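You operate a simulated robot arm through the tools that you are given. There is no shell and no other tool. Be economical: measure what you need, move in short steps, check, and stop when the job is done.

You are at the controls of a simulated robot arm. One attempt, no reset.

Task
Run the chiller till the cold lamp lights, switch it off and stand the right shoe on top.
Fine: switch off before you open the drawer; shut the drawer again; the other shoe stays in; the hood stays on, the vent as it is.

It is judged by the outcome, as a careful person would: the job done as asked, and still so three seconds after it is handed in. It fails if anything else is knocked over, pushed out of place, dropped, spilled or broken.

Robot
A 6-joint arm with a two-finger gripper, on a carriage that runs on a rail from [0.1, -119.7] to [-0.1, 114.3] (x, y) and turns from -3.403 to 2.409 rad about z. Base frame: it is fixed where the carriage stands at the start and does not move with it; the origin is on the floor, on the carriage's upright axis, x ahead of it, y to its left, z up. Units: cm, rad, N and s.
Its first joint turns from -2.897 to 2.897 rad. Places, roughly: chiller switch [50, -20, 80]; hood switch [70, -50, 170]; shoe chiller [80, -30, 100]; top of the shoe chiller [70, -30, 90]; vent slide [70, -30, 170]; white drawer [70, -30, 60]. Payload 2.54 kg.
The TCP is the grasp point between the finger pads, 2.3 cm short of the fingertips. In the tool frame z runs along the fingers and y along their closing line. The gripper opens to 12.6 cm. The gripper's body begins 8.2 cm behind the TCP.
Orientation is that of the tool frame in the base frame, as a unit quaternion [x, y, z, w]. With the fingers straight down and closing along the base's y, the tool's x points along the base's -x, its y along +y and its z along -z.

Tools
- The arm moves only by the tool drive_tool. Its argument "targets" is a list of rows, each an object of numbers (a shift or turn left out is 0, a gripper value left out holds the last): "x", "y", "z": the shift along the tool's x, y, z in units of 250 mm (1.0 is 250 mm); "wx", "wy", "wz": the turn, a rotation vector about the tool's x, y, z in units of 90 degrees (1.0 is 90 degrees); "jaw": the gripper command, from -1 (fully open) to 1 (shut), values between in proportion. In form: [{"x": .., "y": .., "z": .., "wx": .., "wy": .., "wz": .., "jaw": ..}, ...]. A call has 1 to 10 rows; each row is the pose to reach, as a shift and turn from the pose commanded when the call began, along the tool's axes at that moment. A call with a number of a shift or a turn outside -1 to 1 is refused whole. Rows are played at 5 a second. More than 5 cm and 0.15 rad between two rows, or a gripper value outside its range, and nothing of the call is played. Where a pose cannot be reached the arm comes as near as it can. A force on the tool above 40 N (or 10 N above the force at the start of the call, whichever is more), or a blocked arm, ends the call early, and 0.2 s more pass. The fingers move at their own pace and stop on an object; they squeeze with about 34 N. The grip force told is the motor's: it shows also when the fingers shut on nothing. Time passes only in rows, and 0.2 s behind the last, so rows that repeat a pose let the fingers close. It gives the time, the measured TCP pose, the force on the tool (base axes), the opening and the grip force at its end, in the units of the frame above (readings bear some noise), with the torque about the TCP (base axes, N m) and any sound that the robot's microphone picked up.
- Cameras (640 x 400 px; columns grow to the right, rows downward): "scene" is now at [5.27, 14.42, 126.43]; the picture's right is [-0.61, -0.79, 0.00], its down [-0.34, 0.26, -0.90] and it looks along [0.71, -0.55, -0.43] (base axes); focal length 274 px, centre (320, 200). "wrist" rides on the gripper at [8.2, 1.4, -12.2] in the tool frame; the picture's right is [-0.17, 0.99, 0.00], its down [-0.79, -0.13, -0.60] and it looks along [-0.59, -0.10, 0.80] (tool axes); focal length 243 px, centre (320, 200). There is no depth. A picture from a camera that has moved, and an enlarged one, comes with that camera's place and axes in the base frame and with its lens.
- get_image(camera): a new picture of that camera. It takes no simulated time.
- move_column(by): slides the trunk up (or, below 0, down) by that many cm; the arm and the scene camera ride with it, the base frame stays. It gives what a move gives, with no picture.
- drive_base(legs): drives the robot by 1 to 6 legs, each [ahead, left, turn to the left] in cm, cm and rad, along the robot's own axes; the way and the turn of a leg run together, so that a leg with both is an arc; at most 150 cm and 3.142 rad a leg. The arm and the cameras ride along, it lands a little off, and it stops where it bumps. It keeps to its track: a leg is cut to what the track allows. It gives what a move gives.
- head_to(pan, tilt): turns the head with the scene camera to pan (to the left, within 2.094 rad either way) and tilt (down, from -0.506 to 1.204), counted from straight ahead of the robot. It gives what a move gives.
- enlarge(camera, box): a new picture of the part [left, top, right, bottom] of that camera's present view, enlarged. It takes no simulated time.
- finish_job(): hands the job in; it is judged then, once.

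Go step by step. Nothing tells you exact positions but the pictures and the camera data: compare them with the known pose of the tool, close in by small moves and look again before you grip or let go. The budget is 120 turns and 82 pictures, counting those below and the enlarged ones. Unless the task says otherwise, let go and move clear before handing in, and close with one line.

The tools are called as name(argument=value, ...) on one line, values as JSON. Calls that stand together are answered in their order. drive_tool: Moves the arm, as the interface text tells. Its arguments: {"type":"object","properties":{"targets":{"type":"array","items":{"type":"object","properties":{"x":{"type":"number"},"y":{"type":"number"},"z":{"type":"number"},"wx":{"type":"number"},"wy":{"type":"number"},"wz":{"type":"number"},"jaw":{"type":"number"}}}}},"required":["targets"]} The other tools are called the same way: move_column (by) slides the trunk up or down; drive_base (legs) drives the base; head_to (pan, tilt) turns the head that bears the scene camera; get_image (camera) takes a picture; enlarge (camera, box) takes an enlarged picture of a part of a camera's view; finish_job () hands the job in.

At the start:

```text
t: 0.0
eef_pos: [46.34, -33.04, 111.87]
ee_rot: [0.0, 1.0, 0.0, 0.001]
ft_force: [0.1, 0.2, 0.0]
ft_torque: [0.04, 0.0, 0.0]
width: 12.58
finger_force: 0.0
trunk travel left (down, up): [-5.0, 44.0]
robot x, y, heading: [0.23, -0.02, 0.005]
head pan, tilt: [-0.66, 0.442]
```

scene: 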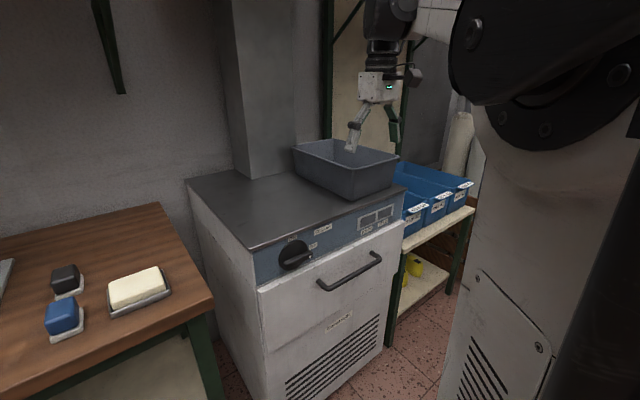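
wrist: 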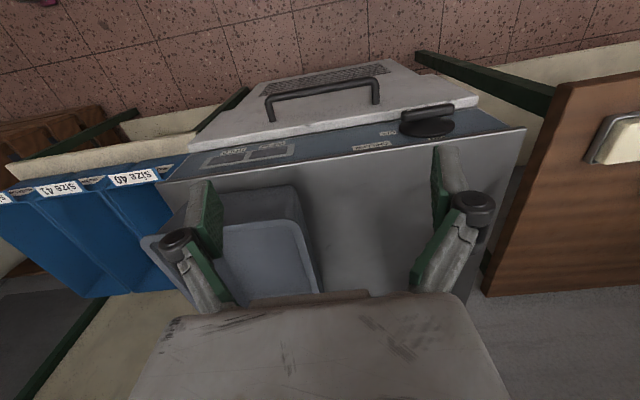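

I see the chiller with a dial, a lamp panel and a drawer with a bar handle; a grey tub stands on top. I look closer at the panel first.

enlarge(camera="scene", box=[240, 180, 420, 300])

enlarge(camera="wrist", box=[150, 50, 550, 300])

```text
3.33 times, centred on (330, 240) of scene
camera zoom: at [5.27, 14.42, 126.43], right [-0.61, -0.79, 0.0], down [-0.34, 0.26, -0.9], along [0.71, -0.55, -0.43], focal length 914 px, centre (287, 67)
```

zoom: 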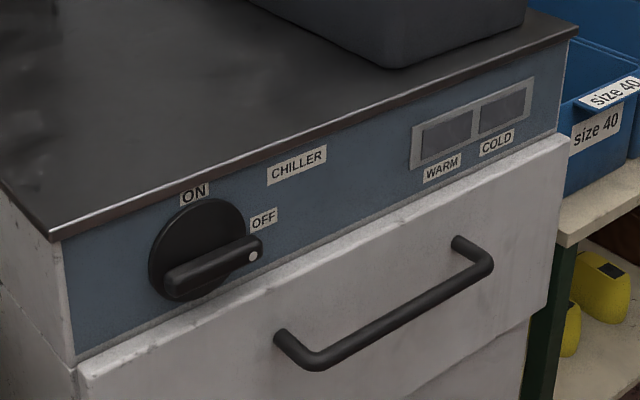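

```text
1.60 times, centred on (350, 175) of wrist
camera zoom: at [38.3, -31.71, 124.11], right [0.17, 0.99, 0.0], down [0.79, -0.13, 0.6], along [0.59, -0.1, -0.8], focal length 388 px, centre (272, 240)
```

zoom: 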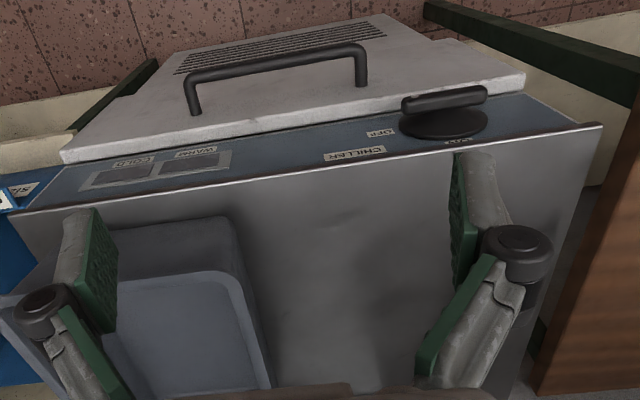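

The dial bar lies level at about [54, -16, 82], with its dot at OFF (to the right) and ON at the top, so a quarter turn counter-clockwise is needed. The handle spans y -23 to -44 at x 49, z 72. I swing the tool to point ahead (+x).

drive_tool(targets=[{"x": 0.03, "y": 0.07, "wy": -0.09, "jaw": -1}, {"x": 0.06, "y": 0.14, "wy": -0.18}, {"x": 0.09, "y": 0.21, "wy": -0.27}, {"x": 0.12, "y": 0.28, "wy": -0.36}, {"x": 0.15, "y": 0.35, "wy": -0.45}, {"x": 0.18, "y": 0.42, "wy": -0.54}, {"x": 0.21, "y": 0.49, "wy": -0.63}, {"x": 0.24, "y": 0.56, "wy": -0.72}, {"x": 0.27, "y": 0.63, "wy": -0.81}, {"x": 0.3, "y": 0.68, "wy": -0.9}])

```text
t: 1.0
eef_pos: [49.86, -32.7, 113.11]
ee_rot: [0.001, 0.968, 0.0, 0.253]
ft_force: [-0.5, 0.1, 0.3]
ft_torque: [-0.02, -0.03, -0.03]
width: 12.6
finger_force: 0.1
trunk travel left (down, up): [-5.0, 44.0]
robot x, y, heading: [0.01, -0.06, 0.001]
head pan, tilt: [-0.66, 0.442]
stopped in row 4: the arm was blocked; the commanded pose is now the measured one
```

The arm was blocked part-way, with the tool about 29° up. I look at why.

get_image(camera="scene")

get_image(camera="wrist")

```text
77 pictures are left
camera scene: at [4.7, 13.6, 127.46], right [-0.69, -0.72, 0.0], down [-0.23, 0.22, -0.95], along [0.68, -0.66, -0.32], focal length 274 px, centre (320, 200)
```

scene: 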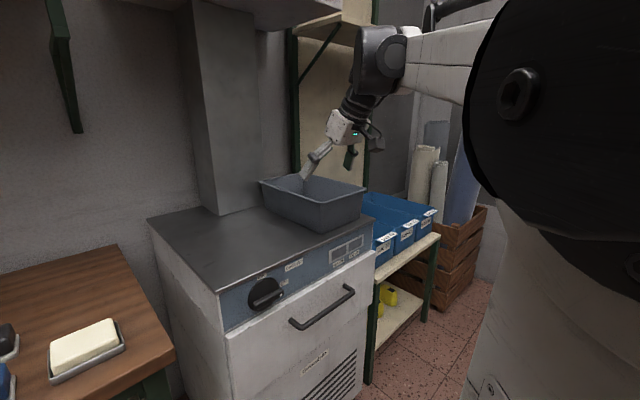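

```text
76 pictures are left
camera wrist: at [36.88, -31.29, 119.82], right [0.15, 0.99, 0.08], down [0.4, -0.13, 0.91], along [0.91, -0.1, -0.41], focal length 243 px, centre (320, 200)
```

wrist: 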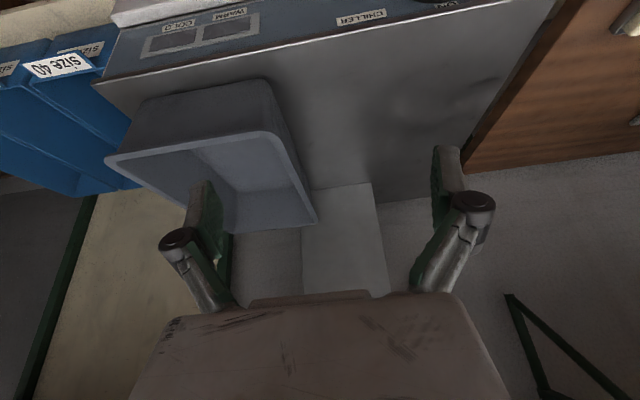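

The scene camera's axes changed although pan and tilt did not, so the arm's elbow probably pushed against the head. I back the tool off to where it was and check.

drive_tool(targets=[{"x": 0.03, "wy": 0.09}, {"x": 0.08, "z": -0.02, "wy": 0.18}, {"x": 0.12, "z": -0.04, "wy": 0.27}, {"x": 0.12, "z": -0.06, "wy": 0.32}, {"x": 0.12, "z": -0.06, "wy": 0.32}])

get_image(camera="scene")

```text
t: 2.2
eef_pos: [46.31, -32.49, 113.15]
ee_rot: [0.0, 1.0, 0.0, 0.004]
ft_force: [0.6, 0.1, 0.2]
ft_torque: [-0.03, 0.0, -0.02]
width: 12.58
finger_force: 0.0
trunk travel left (down, up): [-5.0, 44.0]
robot x, y, heading: [0.38, -0.1, 0.004]
head pan, tilt: [-0.66, 0.442]
```

```text
75 pictures are left
camera scene: at [5.28, 14.41, 126.42], right [-0.61, -0.79, 0.0], down [-0.34, 0.26, -0.9], along [0.71, -0.55, -0.43], focal length 274 px, centre (320, 200)
```

scene: 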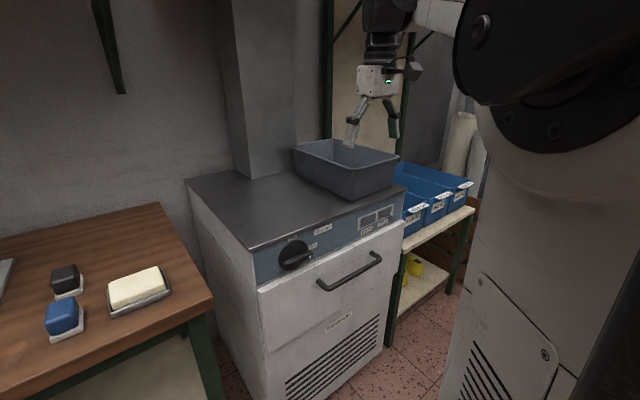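

The head is back as it was, so the elbow was the cause. I drive the base left along the rail so the arm can reach out to the right, away from the head.

drive_base(legs=[[0, 45, 0]])

get_image(camera="scene")

```text
t: 4.9
eef_pos: [46.28, 13.76, 113.03]
ee_rot: [-0.001, 1.0, 0.0, 0.004]
ft_force: [0.4, -0.6, -0.6]
ft_torque: [0.01, 0.04, 0.0]
width: 12.6
finger_force: 0.1
trunk travel left (down, up): [-5.0, 44.0]
robot x, y, heading: [0.13, 46.27, 0.003]
head pan, tilt: [-0.66, 0.442]
```

```text
74 pictures are left
camera scene: at [5.18, 60.48, 126.43], right [-0.61, -0.79, 0.0], down [-0.34, 0.26, -0.9], along [0.72, -0.55, -0.43], focal length 274 px, centre (320, 200)
```

scene: 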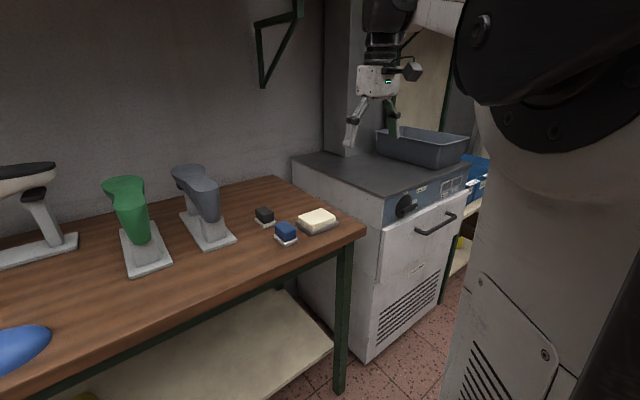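

The arm now has room. I move the tool right to near the dial's y, staying high.

drive_tool(targets=[{"y": -0.15}, {"y": -0.3}, {"y": -0.45}, {"y": -0.6}, {"y": -0.75}, {"y": -0.9}, {"y": -1.0}])

drive_tool(targets=[{"x": 0.03, "y": -0.02, "wy": -0.09}, {"x": 0.06, "y": -0.04, "wy": -0.18}, {"x": 0.09, "y": -0.06, "wy": -0.27}, {"x": 0.12, "y": -0.08, "wy": -0.36}, {"x": 0.15, "y": -0.1, "wy": -0.45}, {"x": 0.15, "y": -0.12, "wy": -0.54}, {"x": 0.15, "y": -0.14, "wy": -0.63}, {"x": 0.15, "y": -0.16, "wy": -0.72}, {"x": 0.15, "y": -0.18, "wy": -0.81}, {"x": 0.15, "y": -0.2, "wy": -0.9}])

```text
t: 6.5
eef_pos: [46.4, -11.22, 112.95]
ee_rot: [-0.001, 1.0, -0.001, 0.005]
ft_force: [0.1, -0.3, 0.3]
ft_torque: [-0.05, -0.01, -0.02]
width: 12.58
finger_force: 0.1
trunk travel left (down, up): [-5.0, 44.0]
robot x, y, heading: [-0.23, 45.88, 0.002]
head pan, tilt: [-0.66, 0.442]
```

```text
t: 8.7
eef_pos: [42.56, -16.2, 113.0]
ee_rot: [-0.002, 0.757, 0.002, 0.653]
ft_force: [0.1, 0.2, 1.5]
ft_torque: [-0.02, 0.02, -0.03]
width: 12.58
finger_force: 0.1
trunk travel left (down, up): [-5.0, 44.0]
robot x, y, heading: [-0.48, 45.77, 0.006]
head pan, tilt: [-0.66, 0.442]
```

The swing worked. I finish the last 8° of pitch, then roll a quarter turn so the fingers close vertically.

drive_tool(targets=[{"wy": -0.094}])

drive_tool(targets=[{"wz": 0.09, "jaw": 0.0}, {"wz": 0.18}, {"wz": 0.27}, {"wz": 0.36}, {"wz": 0.45}, {"wz": 0.54}, {"wz": 0.63}, {"wz": 0.72}, {"wz": 0.81}, {"wz": 0.9}])

drive_tool(targets=[{"wz": 0.09}, {"wz": 0.1}])

get_image(camera="scene")

get_image(camera="wrist")

```text
t: 9.1
eef_pos: [42.64, -16.2, 112.96]
ee_rot: [-0.001, 0.707, 0.001, 0.707]
ft_force: [0.5, -0.1, 0.2]
ft_torque: [0.0, -0.01, 0.01]
width: 12.63
finger_force: 0.0
trunk travel left (down, up): [-5.0, 44.0]
robot x, y, heading: [0.2, 46.1, 0.005]
head pan, tilt: [-0.66, 0.442]
```

```text
t: 11.3
eef_pos: [42.66, -16.27, 112.93]
ee_rot: [0.46, 0.538, 0.46, 0.536]
ft_force: [0.2, 0.0, 0.7]
ft_torque: [-0.03, -0.02, -0.01]
width: 6.3
finger_force: 0.0
trunk travel left (down, up): [-5.0, 44.0]
robot x, y, heading: [-0.04, 46.03, 0.005]
head pan, tilt: [-0.66, 0.442]
```

```text
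t: 11.9
eef_pos: [42.52, -16.24, 113.09]
ee_rot: [0.5, 0.501, 0.5, 0.498]
ft_force: [0.6, -0.8, 0.2]
ft_torque: [0.03, -0.02, 0.0]
width: 6.3
finger_force: 0.0
trunk travel left (down, up): [-5.0, 44.0]
robot x, y, heading: [0.62, 45.9, 0.001]
head pan, tilt: [-0.66, 0.442]
```

```text
73 pictures are left
camera scene: at [5.18, 60.48, 126.43], right [-0.61, -0.79, 0.0], down [-0.34, 0.26, -0.9], along [0.72, -0.55, -0.43], focal length 274 px, centre (320, 200)
```

scene: 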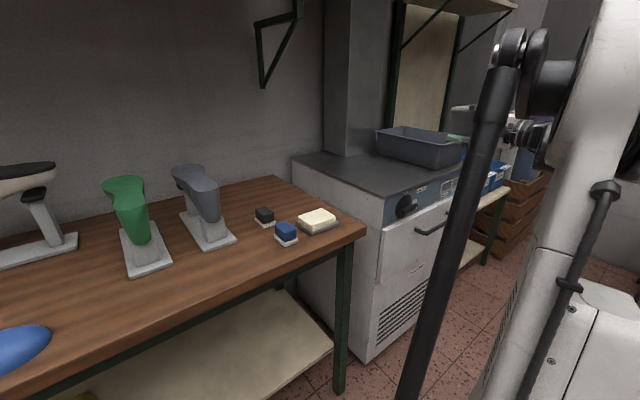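

```text
72 pictures are left
camera wrist: at [30.6, -8.12, 114.51], right [0.0, -0.17, 0.99], down [-0.6, -0.79, -0.13], along [0.8, -0.59, -0.1], focal length 243 px, centre (320, 200)
```

wrist: 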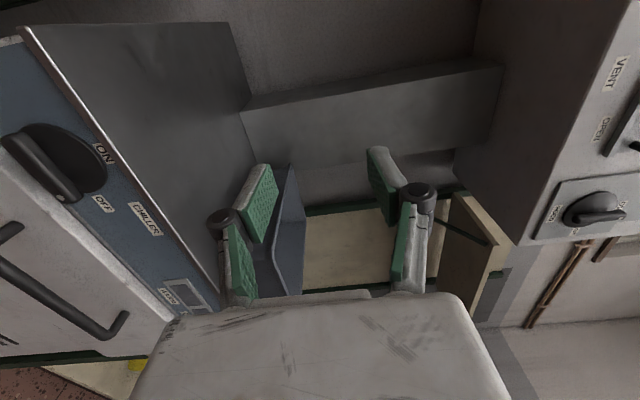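

The wrist picture agrees: dial bar centre about [53.8, -15.8, 82.2]. I go down in front of it with the fingers 6 cm open.

drive_tool(targets=[{"y": -0.15, "x": 0.016}, {"y": -0.3, "x": 0.016}, {"y": -0.45, "x": 0.016}, {"y": -0.6, "x": 0.016}, {"y": -0.75, "x": 0.016}, {"y": -0.9, "x": 0.016}, {"y": -1.0, "x": 0.016}])

drive_tool(targets=[{"y": -0.12}, {"y": -0.235}, {"y": -0.235}])

get_image(camera="wrist")

get_image(camera="scene")

```text
t: 13.5
eef_pos: [42.64, -15.79, 88.0]
ee_rot: [0.499, 0.501, 0.501, 0.498]
ft_force: [0.3, 0.0, 0.7]
ft_torque: [-0.01, 0.05, -0.02]
width: 6.29
finger_force: 0.0
trunk travel left (down, up): [-5.0, 44.0]
robot x, y, heading: [0.05, 46.04, 0.006]
head pan, tilt: [-0.66, 0.442]
```

```text
t: 14.3
eef_pos: [42.55, -15.83, 82.21]
ee_rot: [0.499, 0.502, 0.5, 0.499]
ft_force: [-0.4, -0.7, 0.0]
ft_torque: [0.01, 0.02, 0.0]
width: 6.29
finger_force: 0.0
trunk travel left (down, up): [-5.0, 44.0]
robot x, y, heading: [-0.15, 46.1, 0.004]
head pan, tilt: [-0.66, 0.442]
```

```text
71 pictures are left
camera wrist: at [30.47, -7.66, 83.75], right [0.0, -0.17, 0.99], down [-0.6, -0.79, -0.13], along [0.8, -0.59, -0.1], focal length 243 px, centre (320, 200)
```

wrist: 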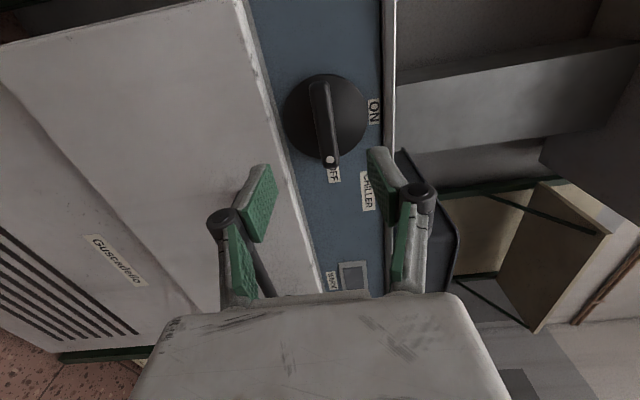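

```text
70 pictures are left
camera scene: at [5.18, 60.49, 126.43], right [-0.61, -0.79, 0.0], down [-0.34, 0.26, -0.9], along [0.72, -0.55, -0.43], focal length 274 px, centre (320, 200)
```

scene: 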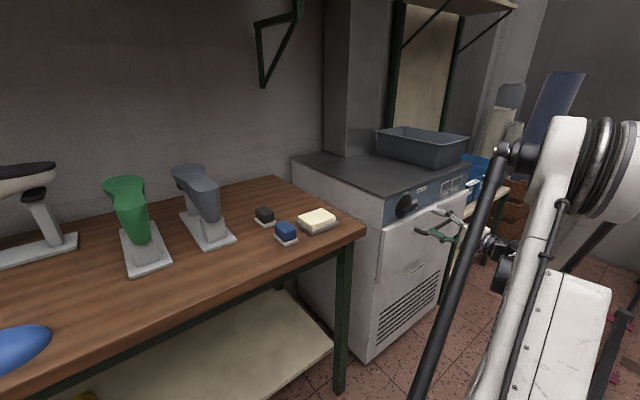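

The bar centre is refined to about y -16, z 82.8, roughly 1.7 cm thick. I narrow the fingers to 4 cm to clear the drawer edge and advance.

drive_tool(targets=[{"y": 0.022, "x": -0.006, "jaw": 0.35}, {"y": 0.022, "x": -0.006, "z": 0.12}, {"y": 0.022, "x": -0.006, "z": 0.24}, {"y": 0.022, "x": -0.006, "z": 0.34}, {"y": 0.022, "x": -0.006, "z": 0.38}])

get_image(camera="wrist")

```text
t: 15.5
eef_pos: [52.11, -16.02, 82.63]
ee_rot: [0.5, 0.501, 0.501, 0.498]
ft_force: [0.6, 0.7, -0.1]
ft_torque: [0.06, -0.03, 0.0]
width: 4.1
finger_force: 0.1
trunk travel left (down, up): [-5.0, 44.0]
robot x, y, heading: [-0.2, 46.1, 0.004]
head pan, tilt: [-0.66, 0.442]
```

```text
69 pictures are left
camera wrist: at [40.1, -7.82, 84.09], right [0.0, -0.17, 0.99], down [-0.6, -0.79, -0.13], along [0.8, -0.59, -0.1], focal length 243 px, centre (320, 200)
```

wrist: 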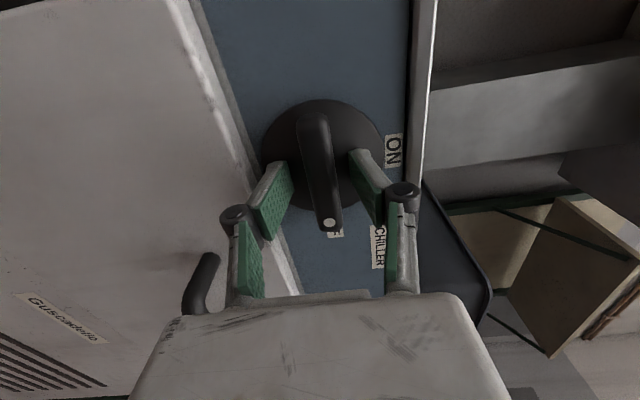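

The fingers straddle the bar well. I advance a centimetre more and close.

drive_tool(targets=[{"z": 0.02}, {"z": 0.04}, {"z": 0.04, "jaw": 1.0}, {"z": 0.04}, {"z": 0.04}])

enlarge(camera="wrist", box=[200, 80, 460, 300])

```text
t: 16.7
eef_pos: [53.19, -15.92, 82.8]
ee_rot: [0.5, 0.5, 0.5, 0.5]
ft_force: [13.1, -11.2, 24.4]
ft_torque: [-0.05, -0.37, -0.02]
width: 1.59
finger_force: 41.6
trunk travel left (down, up): [-5.0, 44.0]
robot x, y, heading: [0.12, 45.9, 0.002]
head pan, tilt: [-0.66, 0.442]
```

```text
1.82 times, centred on (330, 190) of wrist
camera zoom: at [41.14, -7.79, 84.21], right [0.0, -0.17, 0.99], down [-0.6, -0.79, -0.13], along [0.8, -0.59, -0.1], focal length 441 px, centre (302, 218)
```

zoom: 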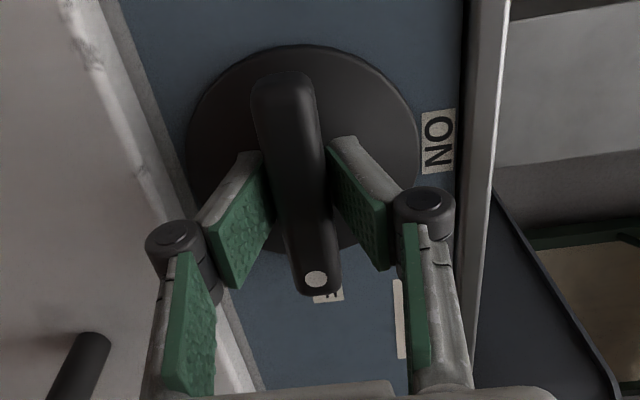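

The bar is gripped on the dial's axis. I turn a quarter counter-clockwise to ON.

drive_tool(targets=[{"y": 0.004, "x": 0.004, "wz": -0.09}, {"y": 0.004, "x": 0.006, "wz": -0.18}, {"y": 0.004, "x": 0.006, "wz": -0.27}, {"y": 0.004, "x": 0.006, "wz": -0.36}, {"y": 0.004, "x": 0.006, "wz": -0.45}, {"y": 0.004, "x": 0.006, "wz": -0.54}, {"y": 0.004, "x": 0.006, "wz": -0.63}, {"y": 0.004, "x": 0.006, "wz": -0.72}, {"y": 0.004, "x": 0.006, "wz": -0.81}, {"y": 0.004, "x": 0.006, "wz": -0.9}])

get_image(camera="wrist")

enlarge(camera="scene", box=[380, 150, 500, 240])

```text
t: 17.5
eef_pos: [53.24, -15.95, 82.75]
ee_rot: [0.397, 0.586, 0.395, 0.586]
ft_force: [2.3, -2.1, 1.9]
ft_torque: [0.02, 0.15, 0.21]
width: 1.6
finger_force: 41.5
trunk travel left (down, up): [-5.0, 44.0]
robot x, y, heading: [0.16, 45.86, 0.007]
head pan, tilt: [-0.66, 0.442]
stopped in row 3: the force on the tool passed its limit at 42 N (the readings are from after the stop); the commanded pose is now the measured one
```

```text
67 pictures are left
camera wrist: at [41.16, -7.85, 81.01], right [0.0, 0.21, 0.98], down [-0.6, -0.78, 0.17], along [0.8, -0.58, 0.13], focal length 243 px, centre (320, 200)
```

wrist: 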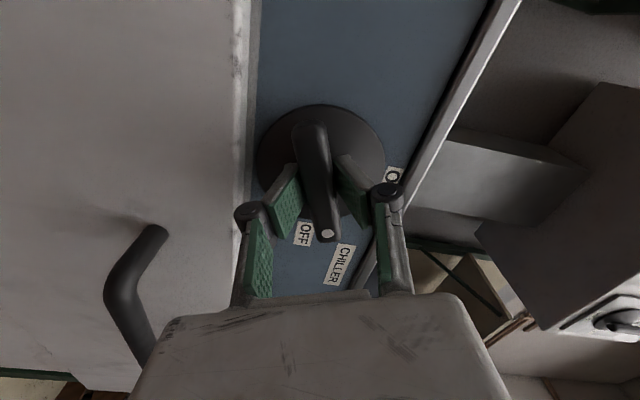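

```text
4.44 times, centred on (440, 195) of scene
camera zoom: at [5.19, 60.46, 126.4], right [-0.61, -0.79, 0.0], down [-0.34, 0.26, -0.9], along [0.72, -0.55, -0.43], focal length 1219 px, centre (-213, 222)
```

zoom: 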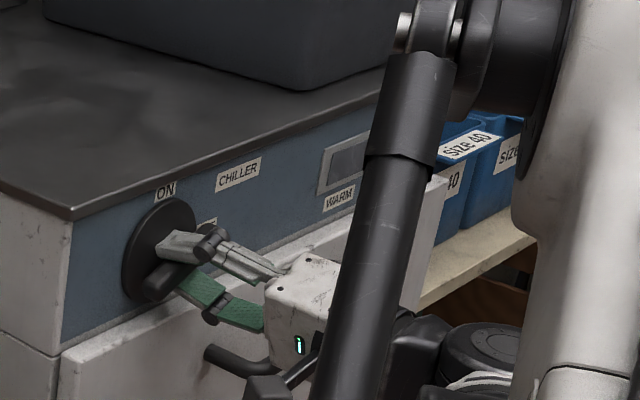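

The dial is turning (about 22° so far) but the force limit cut it. I go on in small steps from the relaxed pose.

drive_tool(targets=[{"wz": -0.06}, {"wz": -0.12}, {"wz": -0.18}, {"wz": -0.24}])

drive_tool(targets=[{"wz": -0.06}, {"wz": -0.12}, {"wz": -0.18}, {"wz": -0.24}])

```text
t: 18.5
eef_pos: [53.24, -15.98, 82.73]
ee_rot: [0.278, 0.65, 0.279, 0.65]
ft_force: [17.6, -17.1, 5.1]
ft_torque: [0.0, -0.73, -0.91]
width: 1.57
finger_force: 41.6
trunk travel left (down, up): [-5.0, 44.0]
robot x, y, heading: [-0.21, 46.19, 0.003]
head pan, tilt: [-0.66, 0.442]
```

```text
t: 19.5
eef_pos: [53.2, -16.05, 82.68]
ee_rot: [0.152, 0.691, 0.152, 0.69]
ft_force: [17.4, -25.3, 5.7]
ft_torque: [0.03, 0.15, -0.22]
width: 1.59
finger_force: 41.2
trunk travel left (down, up): [-5.0, 44.0]
robot x, y, heading: [0.65, 46.03, 0.002]
head pan, tilt: [-0.66, 0.442]
```

About 25° remain. I finish the turn, easing the side load slightly.

drive_tool(targets=[{"x": -0.002, "y": -0.005, "z": 0.003, "wz": -0.05}, {"x": -0.002, "y": -0.005, "z": 0.003, "wz": -0.11}, {"x": -0.002, "y": -0.005, "z": 0.003, "wz": -0.17}, {"x": -0.002, "y": -0.005, "z": 0.003, "wz": -0.23}, {"x": -0.002, "y": -0.005, "z": 0.003, "wz": -0.275}])

get_image(camera="wrist")

enlarge(camera="scene", box=[380, 150, 500, 240])

```text
t: 20.7
eef_pos: [53.14, -16.11, 82.64]
ee_rot: [0.002, 0.708, 0.0, 0.706]
ft_force: [2.2, -13.1, -4.5]
ft_torque: [0.01, 0.08, -0.18]
width: 1.56
finger_force: 41.2
trunk travel left (down, up): [-5.0, 44.0]
robot x, y, heading: [0.31, 45.82, 0.004]
head pan, tilt: [-0.66, 0.442]
```

```text
65 pictures are left
camera wrist: at [41.16, -14.74, 74.49], right [0.0, 0.99, 0.17], down [-0.6, -0.13, 0.79], along [0.8, -0.1, 0.59], focal length 243 px, centre (320, 200)
```

wrist: 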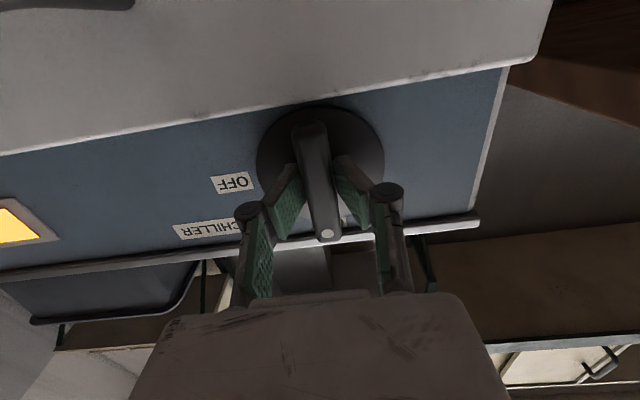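

```text
4.44 times, centred on (440, 195) of scene
camera zoom: at [5.22, 60.37, 126.43], right [-0.61, -0.79, 0.0], down [-0.34, 0.26, -0.9], along [0.72, -0.55, -0.43], focal length 1219 px, centre (-213, 222)
```

zoom: 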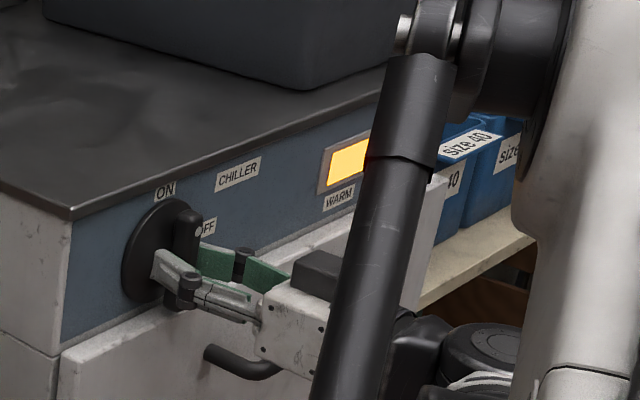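

The WARM lamp is lit, so it runs. The forearm hides COLD, so I let go and draw back to watch both lamps.

drive_tool(targets=[{"jaw": 0.35}, {"jaw": 0.35}, {"z": -0.18}, {"z": -0.36}, {"z": -0.5}])

get_image(camera="wrist")

get_image(camera="scene")

```text
t: 21.9
eef_pos: [40.65, -15.96, 82.74]
ee_rot: [0.001, 0.708, 0.001, 0.706]
ft_force: [1.6, 0.9, -0.3]
ft_torque: [0.0, 0.01, -0.02]
width: 4.07
finger_force: 0.0
trunk travel left (down, up): [-5.0, 44.0]
robot x, y, heading: [0.11, 45.7, 0.008]
head pan, tilt: [-0.66, 0.442]
```

```text
63 pictures are left
camera wrist: at [28.62, -14.57, 74.65], right [0.0, 0.99, 0.17], down [-0.6, -0.14, 0.79], along [0.8, -0.1, 0.59], focal length 243 px, centre (320, 200)
```

wrist: 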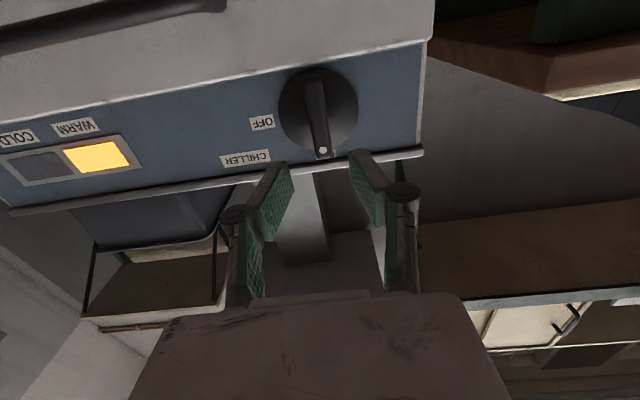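

```text
62 pictures are left
camera scene: at [5.24, 60.46, 126.42], right [-0.61, -0.79, 0.0], down [-0.34, 0.26, -0.9], along [0.72, -0.55, -0.43], focal length 274 px, centre (320, 200)
```

scene: 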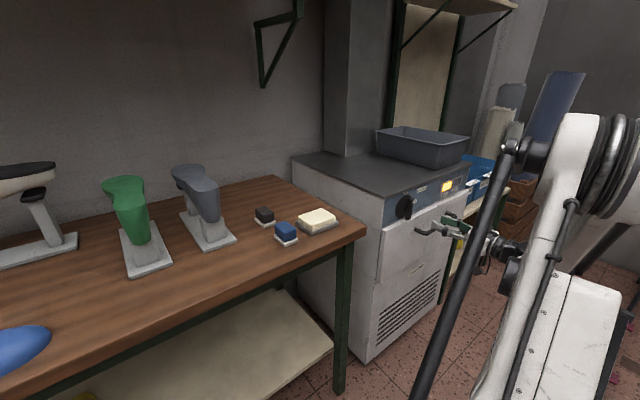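

Both lamps show in the wrist view: WARM lit, COLD dark. The dial's dot points up to ON. I wait.

drive_tool(targets=[{"z": 0}, {"z": 0}, {"z": 0}, {"z": 0}, {"z": 0}, {"z": 0}, {"z": 0}, {"z": 0}, {"z": 0}, {"z": 0}])

drive_tool(targets=[{"z": 0}, {"z": 0}, {"z": 0}, {"z": 0}, {"z": 0}, {"z": 0}, {"z": 0}, {"z": 0}, {"z": 0}, {"z": 0}])

get_image(camera="wrist")

```text
t: 24.1
eef_pos: [40.69, -16.03, 82.78]
ee_rot: [0.001, 0.708, 0.002, 0.707]
ft_force: [0.0, 0.1, -0.2]
ft_torque: [0.01, -0.02, -0.02]
width: 4.12
finger_force: 0.0
trunk travel left (down, up): [-5.0, 44.0]
robot x, y, heading: [-0.17, 45.74, 0.0]
head pan, tilt: [-0.66, 0.442]
```

```text
t: 26.3
eef_pos: [40.66, -15.89, 82.8]
ee_rot: [0.001, 0.707, 0.001, 0.707]
ft_force: [-0.7, 0.0, -0.2]
ft_torque: [-0.01, 0.01, 0.02]
width: 4.12
finger_force: 0.1
trunk travel left (down, up): [-5.0, 44.0]
robot x, y, heading: [-0.17, 46.18, 0.004]
head pan, tilt: [-0.66, 0.442]
```

```text
61 pictures are left
camera wrist: at [28.6, -14.58, 74.67], right [0.0, 0.99, 0.17], down [-0.6, -0.14, 0.79], along [0.8, -0.1, 0.59], focal length 243 px, centre (320, 200)
```

wrist: 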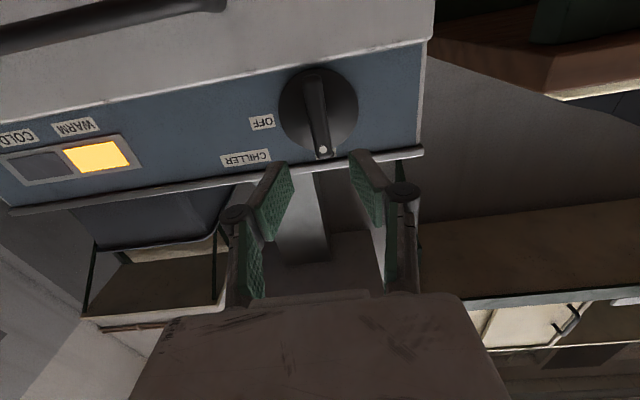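

Still WARM. I wait longer.

drive_tool(targets=[{"z": 0}, {"z": 0}, {"z": 0}, {"z": 0}, {"z": 0}, {"z": 0}, {"z": 0}, {"z": 0}, {"z": 0}, {"z": 0}])

drive_tool(targets=[{"z": 0}, {"z": 0}, {"z": 0}, {"z": 0}, {"z": 0}, {"z": 0}, {"z": 0}, {"z": 0}, {"z": 0}, {"z": 0}])

drive_tool(targets=[{"z": 0}, {"z": 0}, {"z": 0}, {"z": 0}, {"z": 0}, {"z": 0}, {"z": 0}, {"z": 0}, {"z": 0}, {"z": 0}])

enlarge(camera="wrist", box=[0, 80, 360, 220])

```text
t: 28.5
eef_pos: [40.64, -15.92, 82.8]
ee_rot: [0.002, 0.708, 0.0, 0.707]
ft_force: [0.6, -0.6, 0.0]
ft_torque: [-0.04, -0.02, 0.02]
width: 4.1
finger_force: 0.1
trunk travel left (down, up): [-5.0, 44.0]
robot x, y, heading: [0.22, 46.02, 0.002]
head pan, tilt: [-0.66, 0.442]
```

```text
t: 30.7
eef_pos: [40.65, -16.09, 82.83]
ee_rot: [0.0, 0.708, 0.002, 0.707]
ft_force: [0.4, -0.1, 0.1]
ft_torque: [0.0, -0.02, 0.0]
width: 4.1
finger_force: 0.1
trunk travel left (down, up): [-5.0, 44.0]
robot x, y, heading: [0.13, 45.75, 0.001]
head pan, tilt: [-0.66, 0.442]
```

```text
t: 32.9
eef_pos: [40.59, -16.04, 82.83]
ee_rot: [0.001, 0.707, 0.001, 0.707]
ft_force: [0.3, -0.2, 0.6]
ft_torque: [0.0, -0.01, 0.0]
width: 4.1
finger_force: 0.1
trunk travel left (down, up): [-5.0, 44.0]
robot x, y, heading: [-0.08, 46.44, 0.001]
head pan, tilt: [-0.66, 0.442]
```

```text
1.78 times, centred on (180, 150) of wrist
camera zoom: at [28.6, -14.58, 74.67], right [0.0, 0.99, 0.17], down [-0.6, -0.14, 0.79], along [0.8, -0.1, 0.59], focal length 431 px, centre (569, 289)
```

zoom: 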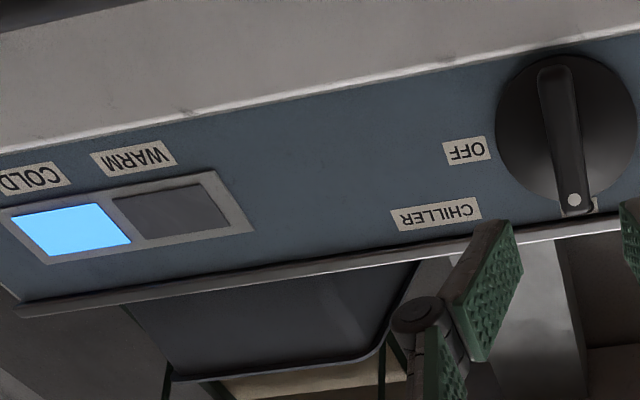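

The COLD lamp is lit. I re-grip the bar and turn it back to OFF.

drive_tool(targets=[{"z": 0.18}, {"z": 0.36}, {"z": 0.46}, {"z": 0.5}, {"z": 0.5, "jaw": 1}, {"z": 0.5, "jaw": 1}, {"z": 0.5, "jaw": 1}])

drive_tool(targets=[{"wz": 0.06}, {"wz": 0.12}, {"wz": 0.18}, {"wz": 0.24}])

drive_tool(targets=[{"wz": 0.06}, {"wz": 0.12}, {"wz": 0.18}, {"wz": 0.24}])

```text
t: 34.5
eef_pos: [53.16, -16.08, 82.62]
ee_rot: [0.0, 0.708, 0.002, 0.706]
ft_force: [0.5, 8.0, -2.9]
ft_torque: [-0.02, -0.03, 0.04]
width: 1.56
finger_force: 41.3
trunk travel left (down, up): [-5.0, 44.0]
robot x, y, heading: [-0.24, 46.21, 0.004]
head pan, tilt: [-0.66, 0.442]
```

```text
t: 35.5
eef_pos: [53.25, -16.17, 82.64]
ee_rot: [0.134, 0.695, 0.134, 0.693]
ft_force: [4.3, 4.7, -12.0]
ft_torque: [0.02, 0.33, 0.17]
width: 1.54
finger_force: 41.1
trunk travel left (down, up): [-5.0, 44.0]
robot x, y, heading: [0.03, 46.04, 0.002]
head pan, tilt: [-0.66, 0.442]
```

```text
t: 36.5
eef_pos: [53.26, -16.06, 82.75]
ee_rot: [0.262, 0.657, 0.262, 0.656]
ft_force: [2.2, 7.9, -8.9]
ft_torque: [-0.03, 0.15, 0.17]
width: 1.55
finger_force: 41.4
trunk travel left (down, up): [-5.0, 44.0]
robot x, y, heading: [-0.32, 46.04, 0.003]
head pan, tilt: [-0.66, 0.442]
```

Halfway back with low forces. I do the other half.

drive_tool(targets=[{"wz": 0.065}, {"wz": 0.13}, {"wz": 0.195}, {"wz": 0.26}])

drive_tool(targets=[{"wz": 0.065}, {"wz": 0.13}, {"wz": 0.195}, {"wz": 0.26}])

get_image(camera="wrist")

enlarge(camera="scene", box=[380, 150, 500, 240])

```text
t: 37.5
eef_pos: [53.21, -16.09, 82.76]
ee_rot: [0.391, 0.59, 0.39, 0.589]
ft_force: [-1.3, 12.2, -9.3]
ft_torque: [0.01, 0.34, 0.65]
width: 1.54
finger_force: 41.1
trunk travel left (down, up): [-5.0, 44.0]
robot x, y, heading: [-0.26, 46.05, 0.002]
head pan, tilt: [-0.66, 0.442]
```

```text
t: 38.5
eef_pos: [53.38, -15.99, 82.8]
ee_rot: [0.502, 0.5, 0.5, 0.498]
ft_force: [-6.7, 14.3, -8.2]
ft_torque: [-0.24, 0.16, 0.2]
width: 1.52
finger_force: 41.2
trunk travel left (down, up): [-5.0, 44.0]
robot x, y, heading: [0.33, 46.29, 0.002]
head pan, tilt: [-0.66, 0.442]
```

```text
59 pictures are left
camera wrist: at [41.28, -7.84, 84.26], right [0.0, -0.17, 0.99], down [-0.6, -0.79, -0.14], along [0.8, -0.59, -0.1], focal length 243 px, centre (320, 200)
```

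wrist: 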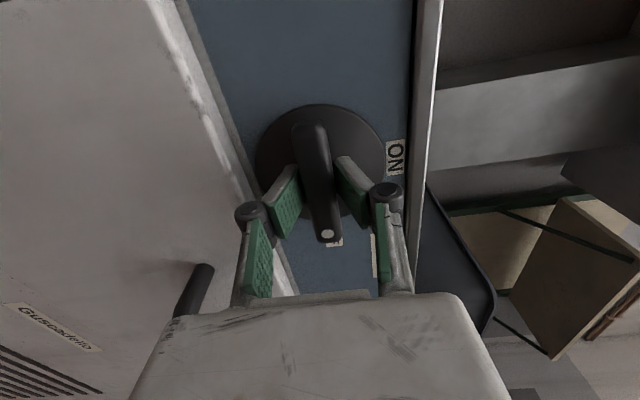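

```text
4.44 times, centred on (440, 195) of scene
camera zoom: at [5.18, 60.51, 126.42], right [-0.61, -0.79, 0.0], down [-0.34, 0.26, -0.9], along [0.72, -0.55, -0.43], focal length 1219 px, centre (-213, 222)
```

zoom: 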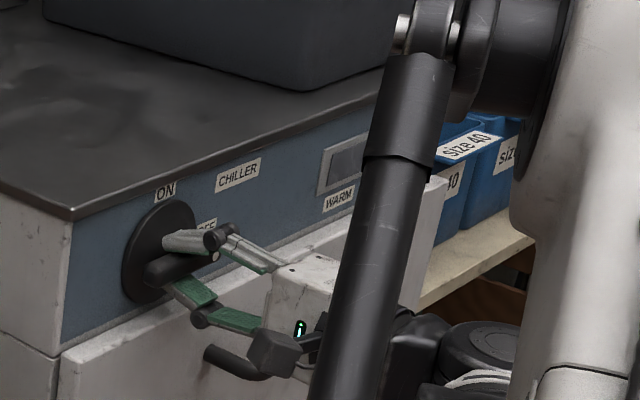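

The dial is back at OFF. I release, back away and check the lamps.

drive_tool(targets=[{"jaw": 0.35}, {"jaw": 0.35}, {"z": -0.16}, {"z": -0.32}, {"z": -0.46}])

get_image(camera="wrist")

enlarge(camera="scene", box=[380, 150, 500, 240])

```text
t: 39.7
eef_pos: [41.86, -16.24, 82.62]
ee_rot: [0.5, 0.501, 0.5, 0.499]
ft_force: [1.3, -0.3, -0.4]
ft_torque: [-0.01, -0.02, -0.02]
width: 4.08
finger_force: 0.0
trunk travel left (down, up): [-5.0, 44.0]
robot x, y, heading: [0.31, 45.93, 0.003]
head pan, tilt: [-0.66, 0.442]
```

```text
57 pictures are left
camera wrist: at [29.84, -8.01, 84.2], right [0.0, -0.17, 0.99], down [-0.6, -0.79, -0.13], along [0.8, -0.59, -0.1], focal length 243 px, centre (320, 200)
```

wrist: 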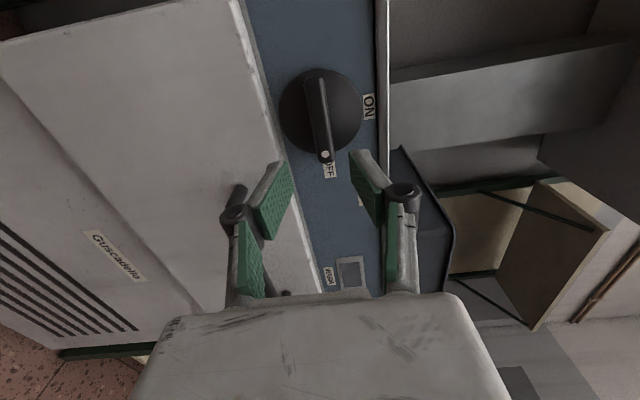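

```text
4.44 times, centred on (440, 195) of scene
camera zoom: at [5.25, 60.46, 126.42], right [-0.61, -0.79, 0.0], down [-0.34, 0.26, -0.9], along [0.72, -0.55, -0.43], focal length 1219 px, centre (-213, 222)
```

zoom: 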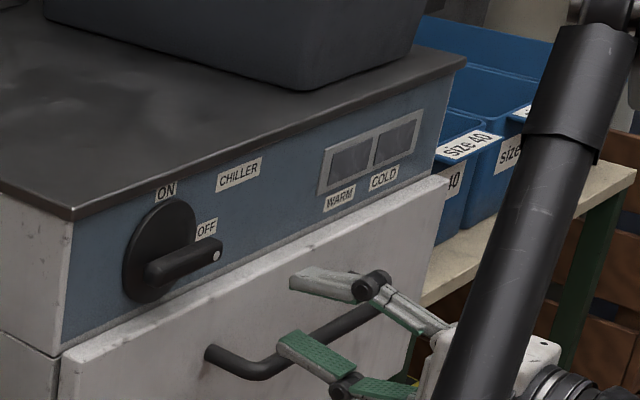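

Off and both lamps dark. Next the drawer: I shift the base 18 cm right so the pull stays within comfortable reach, then view the handle.

drive_base(legs=[[0, -18, 0]])

get_image(camera="wrist")

get_image(camera="scene")

```text
t: 41.2
eef_pos: [42.03, -33.37, 82.68]
ee_rot: [0.499, 0.501, 0.501, 0.498]
ft_force: [-0.5, 0.6, -0.2]
ft_torque: [0.02, -0.01, 0.04]
width: 4.08
finger_force: 0.0
trunk travel left (down, up): [-5.0, 44.0]
robot x, y, heading: [0.05, 28.93, 0.004]
head pan, tilt: [-0.66, 0.442]
```

```text
55 pictures are left
camera wrist: at [30.02, -25.3, 84.22], right [0.0, -0.17, 0.99], down [-0.59, -0.79, -0.13], along [0.8, -0.59, -0.1], focal length 243 px, centre (320, 200)
```

wrist: 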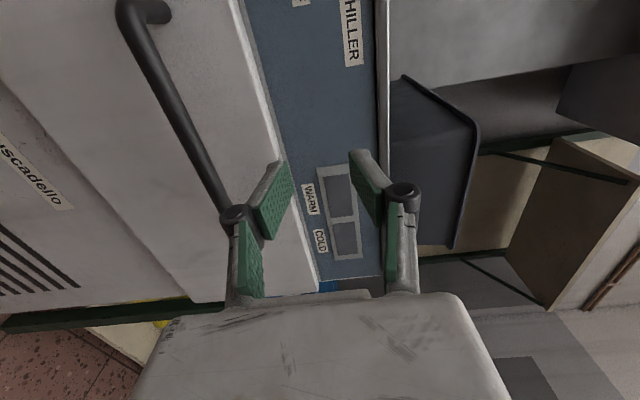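

```text
54 pictures are left
camera scene: at [5.15, 43.1, 126.42], right [-0.61, -0.79, 0.0], down [-0.34, 0.26, -0.9], along [0.72, -0.55, -0.43], focal length 274 px, centre (320, 200)
```

scene: 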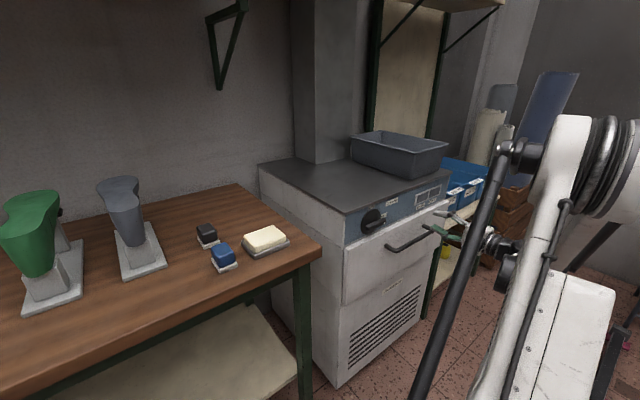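

The handle bar is at about x 49.3, z 72.2. I lower to it and look.

drive_tool(targets=[{"y": -0.15}, {"y": -0.3}, {"y": -0.42}, {"y": -0.42, "z": 0.12}])

get_image(camera="wrist")

```text
t: 42.2
eef_pos: [45.1, -33.43, 72.23]
ee_rot: [0.499, 0.501, 0.501, 0.499]
ft_force: [-0.9, -0.5, 0.8]
ft_torque: [-0.04, 0.01, 0.0]
width: 4.11
finger_force: 0.2
trunk travel left (down, up): [-5.0, 44.0]
robot x, y, heading: [0.02, 28.83, 0.006]
head pan, tilt: [-0.66, 0.442]
```

```text
53 pictures are left
camera wrist: at [33.04, -25.21, 73.72], right [0.0, -0.17, 0.99], down [-0.59, -0.79, -0.13], along [0.8, -0.59, -0.1], focal length 243 px, centre (320, 200)
```

wrist: 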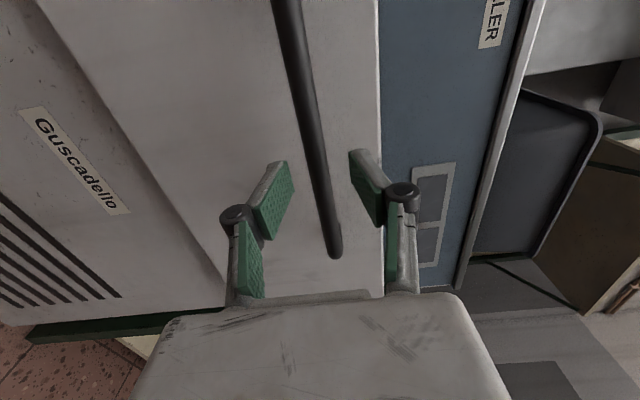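

The bar runs between the fingers. I advance 4 cm and close on it.

drive_tool(targets=[{"z": 0.08}, {"z": 0.16}, {"z": 0.16, "jaw": 1}, {"z": 0.16, "jaw": 1}, {"z": 0.16, "jaw": 1}])

get_image(camera="wrist")

```text
t: 43.4
eef_pos: [49.28, -33.36, 71.92]
ee_rot: [0.501, 0.501, 0.501, 0.496]
ft_force: [-3.9, 8.1, -35.8]
ft_torque: [-0.21, 0.21, -0.23]
width: 0.68
finger_force: 33.9
trunk travel left (down, up): [-5.0, 44.0]
robot x, y, heading: [-0.09, 28.62, 0.004]
head pan, tilt: [-0.66, 0.442]
```

```text
52 pictures are left
camera wrist: at [37.11, -25.17, 73.51], right [0.01, -0.17, 0.99], down [-0.59, -0.79, -0.13], along [0.8, -0.59, -0.1], focal length 243 px, centre (320, 200)
```

wrist: 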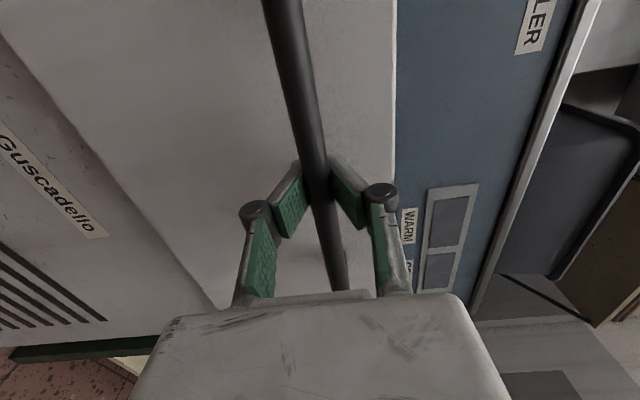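

The bar is held. I ease the vertical load and pull gently.

drive_tool(targets=[{"y": -0.01}, {"y": -0.012, "z": -0.04}, {"y": -0.012, "z": -0.1}, {"y": -0.012, "z": -0.16}, {"y": -0.012, "z": -0.22}, {"y": -0.012, "z": -0.28}, {"y": -0.012, "z": -0.34}, {"y": -0.012, "z": -0.4}])

get_image(camera="scene")

```text
t: 45.2
eef_pos: [38.92, -33.34, 72.04]
ee_rot: [0.499, 0.5, 0.502, 0.499]
ft_force: [-1.1, 20.4, 3.2]
ft_torque: [-0.05, -0.03, -0.02]
width: 0.65
finger_force: 34.5
trunk travel left (down, up): [-5.0, 44.0]
robot x, y, heading: [0.05, 28.49, 0.009]
head pan, tilt: [-0.66, 0.442]
```

```text
51 pictures are left
camera scene: at [5.16, 43.22, 126.41], right [-0.61, -0.79, 0.0], down [-0.34, 0.26, -0.9], along [0.72, -0.55, -0.43], focal length 274 px, centre (320, 200)
```

scene: 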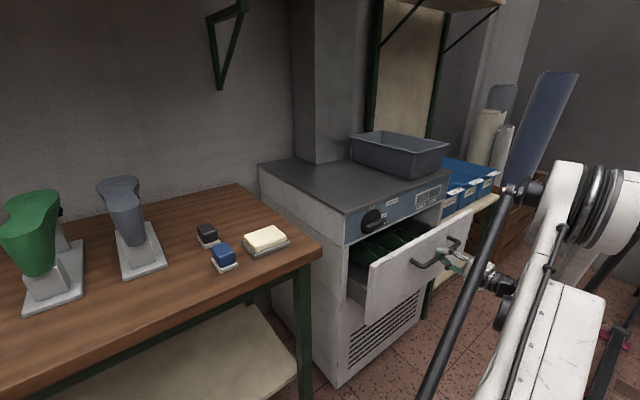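

The drawer slides out smoothly. I keep pulling.

drive_tool(targets=[{"z": -0.06}, {"z": -0.12}, {"z": -0.18}, {"z": -0.24}, {"z": -0.3}, {"z": -0.36}, {"z": -0.42}, {"z": -0.48}])

get_image(camera="scene")

```text
t: 47.0
eef_pos: [27.01, -33.81, 72.05]
ee_rot: [0.5, 0.5, 0.501, 0.499]
ft_force: [0.1, 18.5, 2.3]
ft_torque: [-0.09, -0.01, 0.0]
width: 0.59
finger_force: 32.5
trunk travel left (down, up): [-5.0, 44.0]
robot x, y, heading: [-0.06, 28.18, 0.005]
head pan, tilt: [-0.66, 0.442]
```

```text
50 pictures are left
camera scene: at [5.17, 43.18, 126.41], right [-0.61, -0.79, 0.0], down [-0.34, 0.26, -0.9], along [0.72, -0.55, -0.43], focal length 274 px, centre (320, 200)
```

scene: 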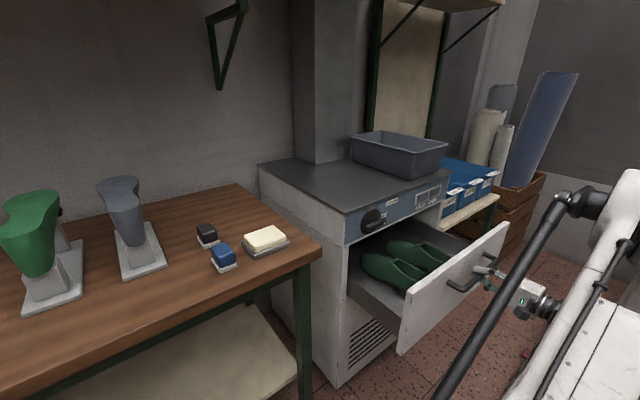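

Two green shoes show now. I look closer.

enlarge(camera="scene", box=[340, 220, 460, 310])

```text
4.44 times, centred on (400, 265) of scene
camera zoom: at [5.17, 43.18, 126.41], right [-0.61, -0.79, 0.0], down [-0.34, 0.26, -0.9], along [0.72, -0.55, -0.43], focal length 1219 px, centre (-36, -89)
```

zoom: 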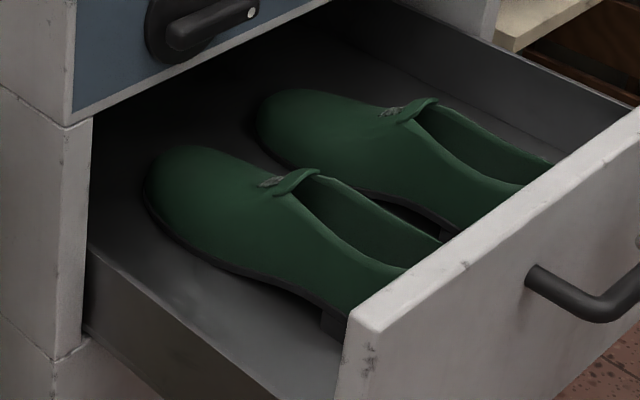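

Toes point into the chiller, heels to the front. I pull a bit further for clear access, watching the force.

drive_tool(targets=[{"z": -0.04}, {"z": -0.08}, {"z": -0.12}, {"z": -0.16}, {"z": -0.2}, {"z": -0.24}])

get_image(camera="scene")

```text
t: 48.4
eef_pos: [20.93, -33.72, 72.03]
ee_rot: [0.5, 0.501, 0.501, 0.498]
ft_force: [2.1, -19.4, 11.2]
ft_torque: [-0.38, -0.02, 0.01]
width: 0.6
finger_force: 31.3
trunk travel left (down, up): [-5.0, 44.0]
robot x, y, heading: [0.07, 28.2, 0.003]
head pan, tilt: [-0.66, 0.442]
```

```text
48 pictures are left
camera scene: at [5.17, 43.03, 126.43], right [-0.61, -0.79, 0.0], down [-0.34, 0.26, -0.9], along [0.72, -0.55, -0.43], focal length 274 px, centre (320, 200)
```

scene: 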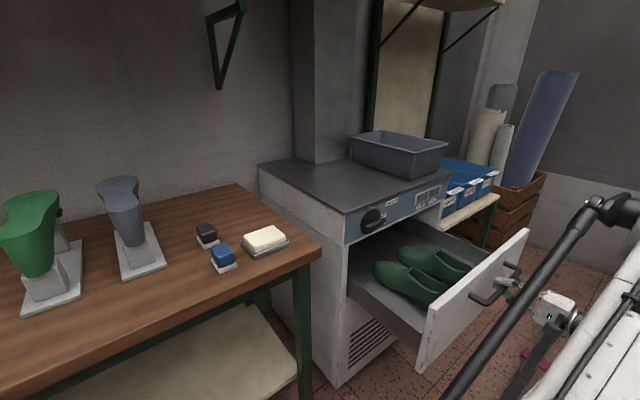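

The drawer is out far enough, with both shoes fully in view. I open the fingers, back off the bar and rise.

drive_tool(targets=[{"jaw": 0.3}, {"jaw": 0.3}, {"z": -0.1}, {"z": -0.22}, {"z": -0.24}])

drive_tool(targets=[{"y": 0.15}, {"y": 0.3}, {"y": 0.45}, {"y": 0.6}, {"y": 0.75}, {"y": 0.9}, {"y": 1.0}])

```text
t: 49.6
eef_pos: [14.99, -33.62, 71.98]
ee_rot: [0.5, 0.5, 0.501, 0.498]
ft_force: [0.8, -0.2, 0.1]
ft_torque: [0.0, 0.02, -0.01]
width: 4.45
finger_force: 0.1
trunk travel left (down, up): [-5.0, 44.0]
robot x, y, heading: [0.07, 28.79, 0.006]
head pan, tilt: [-0.66, 0.442]
```

```text
t: 51.2
eef_pos: [15.0, -33.44, 96.89]
ee_rot: [0.5, 0.501, 0.501, 0.498]
ft_force: [0.1, -0.1, 0.1]
ft_torque: [0.04, -0.02, 0.05]
width: 4.39
finger_force: 0.1
trunk travel left (down, up): [-5.0, 44.0]
robot x, y, heading: [0.03, 28.7, 0.003]
head pan, tilt: [-0.66, 0.442]
```

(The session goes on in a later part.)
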